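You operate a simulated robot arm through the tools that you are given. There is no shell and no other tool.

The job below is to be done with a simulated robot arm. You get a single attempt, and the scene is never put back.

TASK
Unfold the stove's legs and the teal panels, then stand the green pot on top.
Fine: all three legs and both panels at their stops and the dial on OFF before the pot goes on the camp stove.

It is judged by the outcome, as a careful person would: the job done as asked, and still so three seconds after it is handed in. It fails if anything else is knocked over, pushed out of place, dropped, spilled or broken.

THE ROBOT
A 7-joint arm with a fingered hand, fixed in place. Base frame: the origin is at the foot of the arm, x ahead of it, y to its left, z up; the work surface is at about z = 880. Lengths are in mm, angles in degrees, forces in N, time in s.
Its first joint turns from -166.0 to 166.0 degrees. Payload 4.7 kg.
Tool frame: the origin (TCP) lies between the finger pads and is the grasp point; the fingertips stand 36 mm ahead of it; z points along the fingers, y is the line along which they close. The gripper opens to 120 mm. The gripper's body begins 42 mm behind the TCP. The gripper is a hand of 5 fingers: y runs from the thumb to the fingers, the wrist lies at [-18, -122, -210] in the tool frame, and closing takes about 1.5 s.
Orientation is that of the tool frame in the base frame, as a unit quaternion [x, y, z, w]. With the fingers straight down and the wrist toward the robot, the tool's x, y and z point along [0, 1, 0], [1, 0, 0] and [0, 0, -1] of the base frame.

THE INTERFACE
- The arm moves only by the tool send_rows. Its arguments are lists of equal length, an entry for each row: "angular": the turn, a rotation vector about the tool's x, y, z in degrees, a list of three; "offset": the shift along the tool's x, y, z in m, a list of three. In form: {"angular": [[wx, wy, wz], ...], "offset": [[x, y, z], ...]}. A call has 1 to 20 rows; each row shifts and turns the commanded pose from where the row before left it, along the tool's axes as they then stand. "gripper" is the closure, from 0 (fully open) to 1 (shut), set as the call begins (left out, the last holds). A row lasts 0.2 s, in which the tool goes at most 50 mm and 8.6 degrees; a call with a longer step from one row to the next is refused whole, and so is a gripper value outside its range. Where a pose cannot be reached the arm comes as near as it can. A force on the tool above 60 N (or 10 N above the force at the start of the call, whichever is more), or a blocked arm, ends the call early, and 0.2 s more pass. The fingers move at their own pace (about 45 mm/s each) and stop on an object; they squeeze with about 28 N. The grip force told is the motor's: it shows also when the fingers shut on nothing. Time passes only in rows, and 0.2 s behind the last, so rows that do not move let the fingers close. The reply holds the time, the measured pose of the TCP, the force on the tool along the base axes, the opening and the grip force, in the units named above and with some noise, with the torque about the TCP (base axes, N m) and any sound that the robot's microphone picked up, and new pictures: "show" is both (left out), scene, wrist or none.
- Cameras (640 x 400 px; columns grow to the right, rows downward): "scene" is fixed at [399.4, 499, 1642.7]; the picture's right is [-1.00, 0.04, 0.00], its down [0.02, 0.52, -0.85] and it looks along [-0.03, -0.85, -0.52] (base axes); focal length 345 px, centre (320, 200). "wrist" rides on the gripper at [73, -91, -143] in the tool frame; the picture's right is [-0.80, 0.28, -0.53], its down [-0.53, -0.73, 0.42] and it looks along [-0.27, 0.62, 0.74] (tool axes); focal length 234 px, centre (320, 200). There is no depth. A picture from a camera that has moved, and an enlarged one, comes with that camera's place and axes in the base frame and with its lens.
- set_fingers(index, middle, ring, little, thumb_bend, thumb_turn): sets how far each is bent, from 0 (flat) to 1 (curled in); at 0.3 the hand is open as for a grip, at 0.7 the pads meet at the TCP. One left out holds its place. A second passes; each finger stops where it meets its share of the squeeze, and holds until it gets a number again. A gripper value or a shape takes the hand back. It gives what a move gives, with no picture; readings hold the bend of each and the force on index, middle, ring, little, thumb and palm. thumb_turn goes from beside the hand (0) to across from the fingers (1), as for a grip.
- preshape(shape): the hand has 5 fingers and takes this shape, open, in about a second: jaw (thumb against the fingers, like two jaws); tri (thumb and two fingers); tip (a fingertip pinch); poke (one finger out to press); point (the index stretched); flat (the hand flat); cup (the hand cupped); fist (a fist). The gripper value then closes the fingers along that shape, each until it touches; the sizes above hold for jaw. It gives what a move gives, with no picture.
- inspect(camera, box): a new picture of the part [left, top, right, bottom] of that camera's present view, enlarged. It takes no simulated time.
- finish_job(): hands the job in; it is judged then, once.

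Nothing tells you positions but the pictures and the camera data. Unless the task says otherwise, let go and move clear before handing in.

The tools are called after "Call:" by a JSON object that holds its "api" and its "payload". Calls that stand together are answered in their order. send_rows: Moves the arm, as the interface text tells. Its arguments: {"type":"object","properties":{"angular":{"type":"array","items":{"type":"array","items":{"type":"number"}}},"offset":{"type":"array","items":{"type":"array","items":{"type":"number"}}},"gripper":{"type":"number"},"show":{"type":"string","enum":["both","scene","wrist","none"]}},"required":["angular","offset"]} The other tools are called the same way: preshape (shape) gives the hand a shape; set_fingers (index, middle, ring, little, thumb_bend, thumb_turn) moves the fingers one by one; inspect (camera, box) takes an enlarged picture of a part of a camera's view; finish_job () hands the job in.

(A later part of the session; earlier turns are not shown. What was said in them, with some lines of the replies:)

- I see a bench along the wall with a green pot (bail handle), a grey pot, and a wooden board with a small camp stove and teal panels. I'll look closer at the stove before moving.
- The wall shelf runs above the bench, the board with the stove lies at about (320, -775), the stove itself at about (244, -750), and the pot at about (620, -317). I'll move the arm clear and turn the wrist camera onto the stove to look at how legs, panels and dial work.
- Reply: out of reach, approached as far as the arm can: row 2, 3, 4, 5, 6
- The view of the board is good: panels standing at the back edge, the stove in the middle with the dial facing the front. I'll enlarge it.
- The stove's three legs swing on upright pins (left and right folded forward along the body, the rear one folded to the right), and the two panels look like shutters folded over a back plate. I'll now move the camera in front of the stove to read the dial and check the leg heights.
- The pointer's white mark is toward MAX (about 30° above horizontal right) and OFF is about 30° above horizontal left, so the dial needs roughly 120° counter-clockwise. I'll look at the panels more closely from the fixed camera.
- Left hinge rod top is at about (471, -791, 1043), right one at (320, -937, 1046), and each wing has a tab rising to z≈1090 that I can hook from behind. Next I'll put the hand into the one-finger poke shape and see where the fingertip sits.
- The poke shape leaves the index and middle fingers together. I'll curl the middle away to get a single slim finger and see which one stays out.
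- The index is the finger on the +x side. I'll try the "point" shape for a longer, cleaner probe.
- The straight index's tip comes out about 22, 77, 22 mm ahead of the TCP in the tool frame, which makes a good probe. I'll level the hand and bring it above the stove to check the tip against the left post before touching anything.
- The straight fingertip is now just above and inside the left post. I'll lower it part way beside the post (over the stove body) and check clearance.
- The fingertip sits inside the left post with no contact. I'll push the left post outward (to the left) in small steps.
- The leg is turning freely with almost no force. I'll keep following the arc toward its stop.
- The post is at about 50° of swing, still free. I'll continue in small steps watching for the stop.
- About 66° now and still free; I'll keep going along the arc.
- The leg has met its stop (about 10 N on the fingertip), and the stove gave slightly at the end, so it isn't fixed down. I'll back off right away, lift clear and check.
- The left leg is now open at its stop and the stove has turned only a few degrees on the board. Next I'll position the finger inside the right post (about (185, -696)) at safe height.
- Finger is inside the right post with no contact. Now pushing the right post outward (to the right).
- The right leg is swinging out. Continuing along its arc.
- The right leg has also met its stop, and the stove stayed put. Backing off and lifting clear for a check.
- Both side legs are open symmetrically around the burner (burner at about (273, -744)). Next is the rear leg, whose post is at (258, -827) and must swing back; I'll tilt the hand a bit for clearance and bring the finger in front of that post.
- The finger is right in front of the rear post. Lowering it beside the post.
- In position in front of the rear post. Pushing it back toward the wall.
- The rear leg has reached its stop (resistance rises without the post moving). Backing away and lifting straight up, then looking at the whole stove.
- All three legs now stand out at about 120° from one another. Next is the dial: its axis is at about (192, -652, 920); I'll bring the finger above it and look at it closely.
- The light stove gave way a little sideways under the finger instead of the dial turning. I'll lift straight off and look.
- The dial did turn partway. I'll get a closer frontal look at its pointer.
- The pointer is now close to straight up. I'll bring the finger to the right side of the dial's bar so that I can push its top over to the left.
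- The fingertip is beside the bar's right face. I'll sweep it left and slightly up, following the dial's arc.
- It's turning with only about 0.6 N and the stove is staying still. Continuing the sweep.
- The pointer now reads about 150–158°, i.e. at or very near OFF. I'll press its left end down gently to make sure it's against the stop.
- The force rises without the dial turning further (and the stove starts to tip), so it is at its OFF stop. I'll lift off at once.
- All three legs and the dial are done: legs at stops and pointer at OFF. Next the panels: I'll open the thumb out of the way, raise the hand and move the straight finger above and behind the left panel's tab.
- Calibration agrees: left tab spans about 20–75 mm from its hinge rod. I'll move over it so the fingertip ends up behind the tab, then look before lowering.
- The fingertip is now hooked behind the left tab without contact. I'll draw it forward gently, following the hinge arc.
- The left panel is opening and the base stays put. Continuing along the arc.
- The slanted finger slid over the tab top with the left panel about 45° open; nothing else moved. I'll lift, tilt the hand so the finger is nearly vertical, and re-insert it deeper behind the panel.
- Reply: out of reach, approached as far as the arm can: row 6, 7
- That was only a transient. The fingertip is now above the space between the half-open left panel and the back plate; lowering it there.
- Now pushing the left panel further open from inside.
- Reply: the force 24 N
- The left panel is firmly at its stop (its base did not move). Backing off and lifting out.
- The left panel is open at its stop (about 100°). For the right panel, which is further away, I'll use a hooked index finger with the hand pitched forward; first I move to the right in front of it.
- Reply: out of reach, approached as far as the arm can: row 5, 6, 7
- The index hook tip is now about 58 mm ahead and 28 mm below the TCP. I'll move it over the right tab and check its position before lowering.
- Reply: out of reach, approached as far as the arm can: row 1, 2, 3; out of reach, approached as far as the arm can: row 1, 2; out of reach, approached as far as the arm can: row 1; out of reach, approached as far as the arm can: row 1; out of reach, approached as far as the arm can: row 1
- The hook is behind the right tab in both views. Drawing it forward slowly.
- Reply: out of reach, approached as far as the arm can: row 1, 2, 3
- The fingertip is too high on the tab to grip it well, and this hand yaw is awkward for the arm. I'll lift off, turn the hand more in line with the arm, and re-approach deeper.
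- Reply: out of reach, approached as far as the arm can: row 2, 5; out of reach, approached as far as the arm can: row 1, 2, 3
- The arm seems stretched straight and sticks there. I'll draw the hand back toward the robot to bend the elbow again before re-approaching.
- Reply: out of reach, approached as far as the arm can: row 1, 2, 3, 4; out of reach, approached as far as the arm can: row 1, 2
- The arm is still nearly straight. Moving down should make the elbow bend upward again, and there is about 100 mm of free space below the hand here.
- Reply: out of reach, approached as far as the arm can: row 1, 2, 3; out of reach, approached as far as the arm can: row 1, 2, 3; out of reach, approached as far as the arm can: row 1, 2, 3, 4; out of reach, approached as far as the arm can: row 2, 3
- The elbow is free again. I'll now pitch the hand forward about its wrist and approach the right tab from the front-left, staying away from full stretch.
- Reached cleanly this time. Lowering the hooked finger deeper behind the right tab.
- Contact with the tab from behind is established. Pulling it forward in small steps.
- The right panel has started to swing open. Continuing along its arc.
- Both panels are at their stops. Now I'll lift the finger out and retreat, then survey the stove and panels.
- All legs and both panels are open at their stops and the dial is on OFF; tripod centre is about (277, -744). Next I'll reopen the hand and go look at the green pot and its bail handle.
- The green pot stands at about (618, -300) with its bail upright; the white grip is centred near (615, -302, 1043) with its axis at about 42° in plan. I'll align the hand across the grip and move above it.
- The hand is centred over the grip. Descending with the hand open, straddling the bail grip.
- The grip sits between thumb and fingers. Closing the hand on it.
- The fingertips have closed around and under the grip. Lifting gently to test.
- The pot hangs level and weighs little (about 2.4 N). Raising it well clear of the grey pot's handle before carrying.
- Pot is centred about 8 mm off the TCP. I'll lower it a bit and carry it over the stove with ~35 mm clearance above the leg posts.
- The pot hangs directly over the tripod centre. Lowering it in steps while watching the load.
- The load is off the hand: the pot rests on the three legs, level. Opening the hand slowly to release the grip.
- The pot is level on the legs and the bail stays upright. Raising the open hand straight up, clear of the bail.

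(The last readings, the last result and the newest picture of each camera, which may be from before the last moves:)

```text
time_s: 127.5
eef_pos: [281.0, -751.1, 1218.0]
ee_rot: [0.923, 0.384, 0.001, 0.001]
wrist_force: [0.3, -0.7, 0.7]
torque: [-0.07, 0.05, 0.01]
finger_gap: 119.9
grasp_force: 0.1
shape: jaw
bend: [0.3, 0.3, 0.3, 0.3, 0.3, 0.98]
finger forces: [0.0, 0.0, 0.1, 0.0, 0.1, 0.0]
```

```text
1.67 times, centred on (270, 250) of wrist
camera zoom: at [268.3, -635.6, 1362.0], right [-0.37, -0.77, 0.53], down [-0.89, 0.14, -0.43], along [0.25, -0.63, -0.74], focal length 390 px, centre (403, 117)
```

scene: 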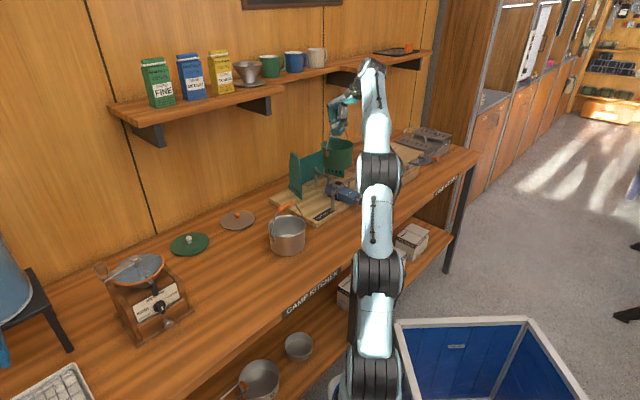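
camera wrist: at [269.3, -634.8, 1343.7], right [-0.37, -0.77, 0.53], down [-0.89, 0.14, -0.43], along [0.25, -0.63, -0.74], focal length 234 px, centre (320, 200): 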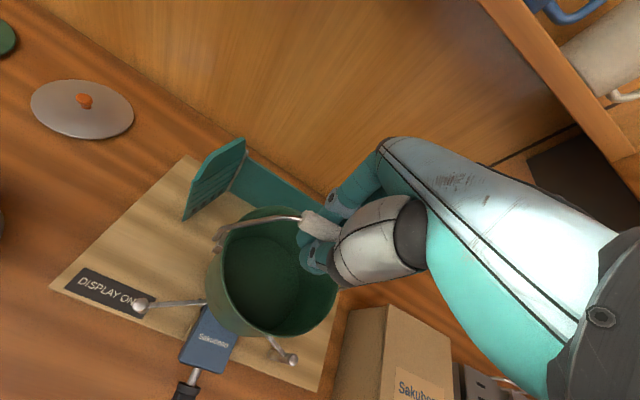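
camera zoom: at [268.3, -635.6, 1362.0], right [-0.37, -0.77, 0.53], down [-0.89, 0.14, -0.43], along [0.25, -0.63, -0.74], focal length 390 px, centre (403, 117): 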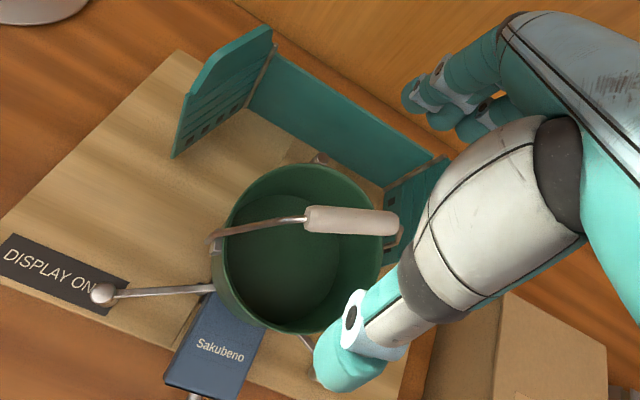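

The pot stands on the stove and the hand is clear. Retreating toward the robot and then doing a final check of everything.

Call:
{"api": "send_rows", "payload": {"angular": [[0, 0, 0], [0, 0, 0], [0, 0, 0], [0, 0, 0], [0, 0, 0], [0, 0, 0]], "offset": [[0, -0.02, 0], [-0.015, -0.035, 0], [-0.025, -0.035, 0], [-0.025, -0.035, 0], [-0.02, -0.035, 0], [0, 0, 0]]}}

Call:
{"api": "inspect", "payload": {"camera": "wrist", "box": [100, 50, 340, 290]}}

Call:
{"api": "inspect", "payload": {"camera": "scene", "box": [290, 120, 390, 210]}}

```text
time_s: 128.9
eef_pos: [105.8, -700.4, 1217.4]
ee_rot: [0.923, 0.384, 0.0, 0.001]
wrist_force: [-0.2, -0.5, -0.7]
torque: [-0.03, -0.01, 0.02]
finger_gap: 119.8
grasp_force: 0.0
shape: jaw
bend: [0.3, 0.3, 0.3, 0.3, 0.3, 0.98]
finger forces: [0.0, 0.0, 0.0, 0.1, 0.0, 0.0]
camera wrist: at [93.2, -583.6, 1362.5], right [-0.37, -0.77, 0.53], down [-0.89, 0.14, -0.43], along [0.25, -0.63, -0.74], focal length 234 px, centre (320, 200)
```

scene: 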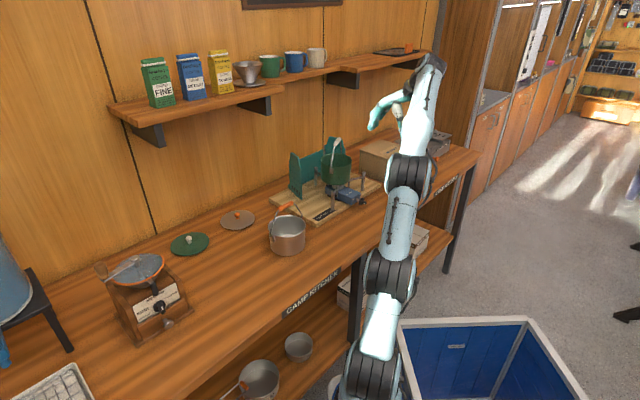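
wrist: 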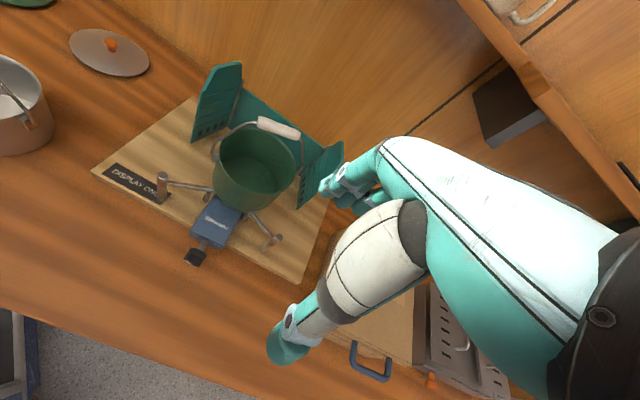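

```text
1.67 times, centred on (220, 170) of wrist
camera zoom: at [93.2, -583.6, 1362.5], right [-0.37, -0.77, 0.53], down [-0.89, 0.14, -0.43], along [0.25, -0.63, -0.74], focal length 390 px, centre (487, 250)
```

zoom: 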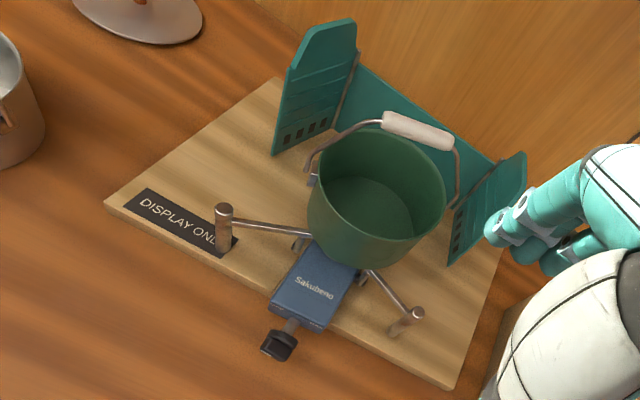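

```text
4.44 times, centred on (340, 165) of scene
camera zoom: at [399.4, 499.0, 1642.7], right [-1.0, 0.04, 0.0], down [0.02, 0.52, -0.85], along [-0.03, -0.85, -0.52], focal length 1533 px, centre (231, 356)
```

zoom: 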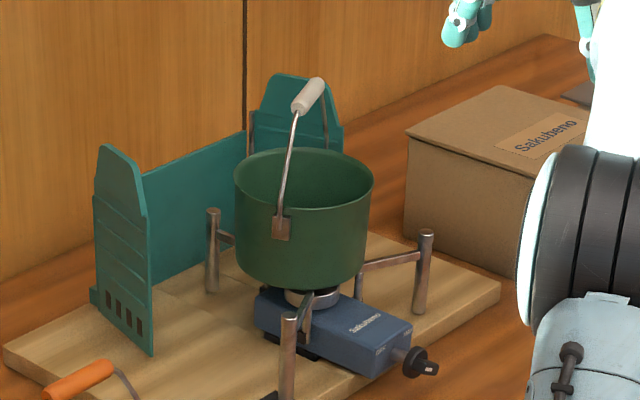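

Call:
{"api": "inspect", "payload": {"camera": "scene", "box": [350, 185, 380, 212]}}

Call:
{"api": "inspect", "payload": {"camera": "wrist", "box": [170, 205, 270, 275]}}

Call:
{"api": "inspect", "payload": {"camera": "scene", "box": [80, 190, 340, 360]}}

```text
14.81 times, centred on (365, 198) of scene
camera zoom: at [399.4, 499.0, 1642.7], right [-1.0, 0.04, 0.0], down [0.02, 0.52, -0.85], along [-0.03, -0.85, -0.52], focal length 5109 px, centre (-347, 222)
```

zoom: 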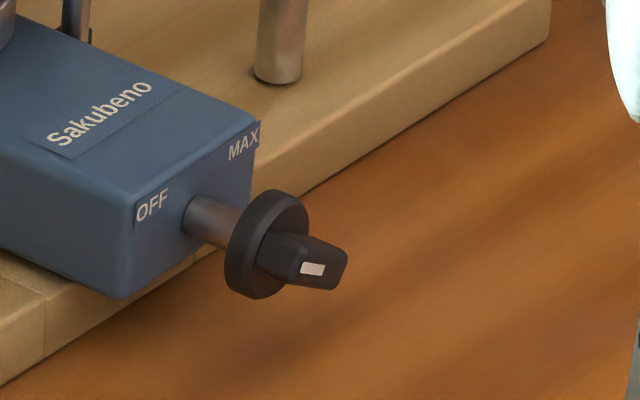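

```text
5.71 times, centred on (220, 240) of wrist
camera zoom: at [93.2, -583.6, 1362.5], right [-0.37, -0.77, 0.53], down [-0.89, 0.14, -0.43], along [0.25, -0.63, -0.74], focal length 1338 px, centre (891, -29)
```

zoom: 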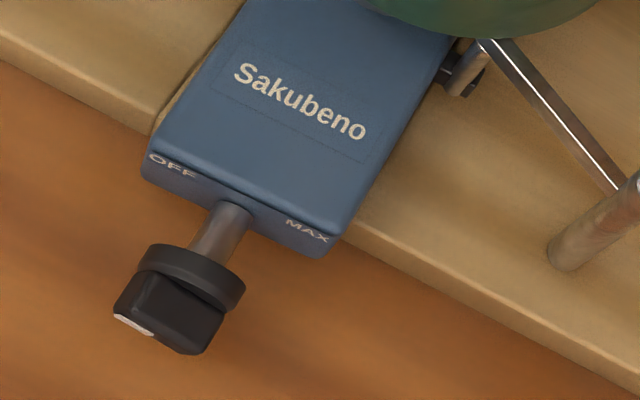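

```text
2.35 times, centred on (210, 275) of scene
camera zoom: at [399.4, 499.0, 1642.7], right [-1.0, 0.04, 0.0], down [0.02, 0.52, -0.85], along [-0.03, -0.85, -0.52], focal length 811 px, centre (579, 24)
```

zoom: 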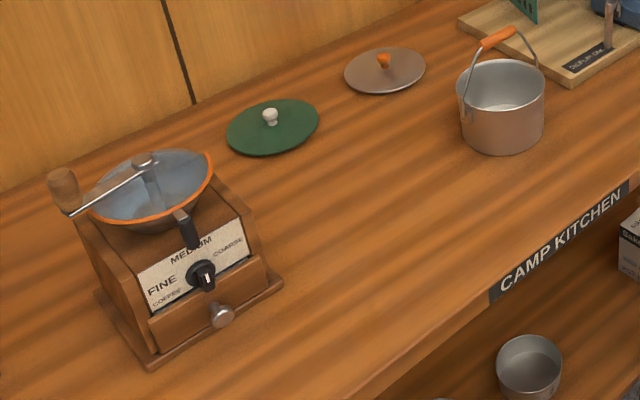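

Pointer reads at OFF, both side legs are opened symmetrically, the rear leg points straight back, both panels are at their stops, and the pot is centred. I'll wait a moment to confirm that all stays still.

Call:
{"api": "send_rows", "payload": {"angular": [[0, 0, 0], [0, 0, 0], [0, 0, 0], [0, 0, 0], [0, 0, 0], [0, 0, 0], [0, 0, 0], [0, 0, 0], [0, 0, 0], [0, 0, 0], [0, 0, 0], [0, 0, 0], [0, 0, 0], [0, 0, 0], [0, 0, 0]], "offset": [[0, 0, 0], [0, 0, 0], [0, 0, 0], [0, 0, 0], [0, 0, 0], [0, 0, 0], [0, 0, 0], [0, 0, 0], [0, 0, 0], [0, 0, 0], [0, 0, 0], [0, 0, 0], [0, 0, 0], [0, 0, 0], [0, 0, 0]], "show": "none"}}

Call:
{"api": "inspect", "payload": {"camera": "scene", "box": [290, 120, 390, 210]}}

```text
time_s: 132.1
eef_pos: [105.4, -699.5, 1219.4]
ee_rot: [0.923, 0.384, 0.0, 0.001]
wrist_force: [0.1, -0.8, 0.7]
torque: [0.02, 0.02, 0.03]
finger_gap: 119.8
grasp_force: 0.0
shape: jaw
bend: [0.3, 0.3, 0.3, 0.3, 0.3, 0.98]
finger forces: [0.0, 0.0, 0.0, 0.0, 0.0, 0.0]
```

```text
4.44 times, centred on (340, 165) of scene
camera zoom: at [399.4, 499.0, 1642.7], right [-1.0, 0.04, 0.0], down [0.02, 0.52, -0.85], along [-0.03, -0.85, -0.52], focal length 1533 px, centre (231, 356)
```

zoom: 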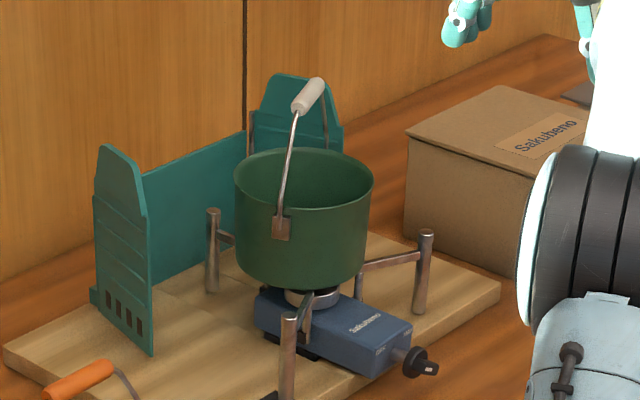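

Nothing has changed over three seconds: legs out, panels open, dial on OFF, and the green pot standing level and centred on the stove with the hand well clear. Handing the job in.

Call:
{"api": "finish_job", "payload": {}}

```text
The job is handed in.
```

The stove is set up as you asked. All three legs are unfolded, both teal panels are open, the dial is on OFF, and the green pot is standing on top. I unfolded the legs and panels and turned the dial to OFF before the pot went on.

- **Legs and panels:** I pushed each one until it stopped moving and the resistance rose. The two side legs opened evenly, and the rear leg points straight back.
- **Dial:** It started at MAX. I turned it until it would go no further, and the white mark points at OFF in the final close-up.
- **Pot:** It is level and centred on the three legs, with its handle upright. Nothing moved while I watched for three seconds before handing in.

The stove is not fixed to its board. It turned a few degrees while I opened the left leg and worked the dial, and tipped slightly for a moment at the dial. It settled back flat on the board. The grey pot, lids, grinder and the rest of the bench look the same as at the start.
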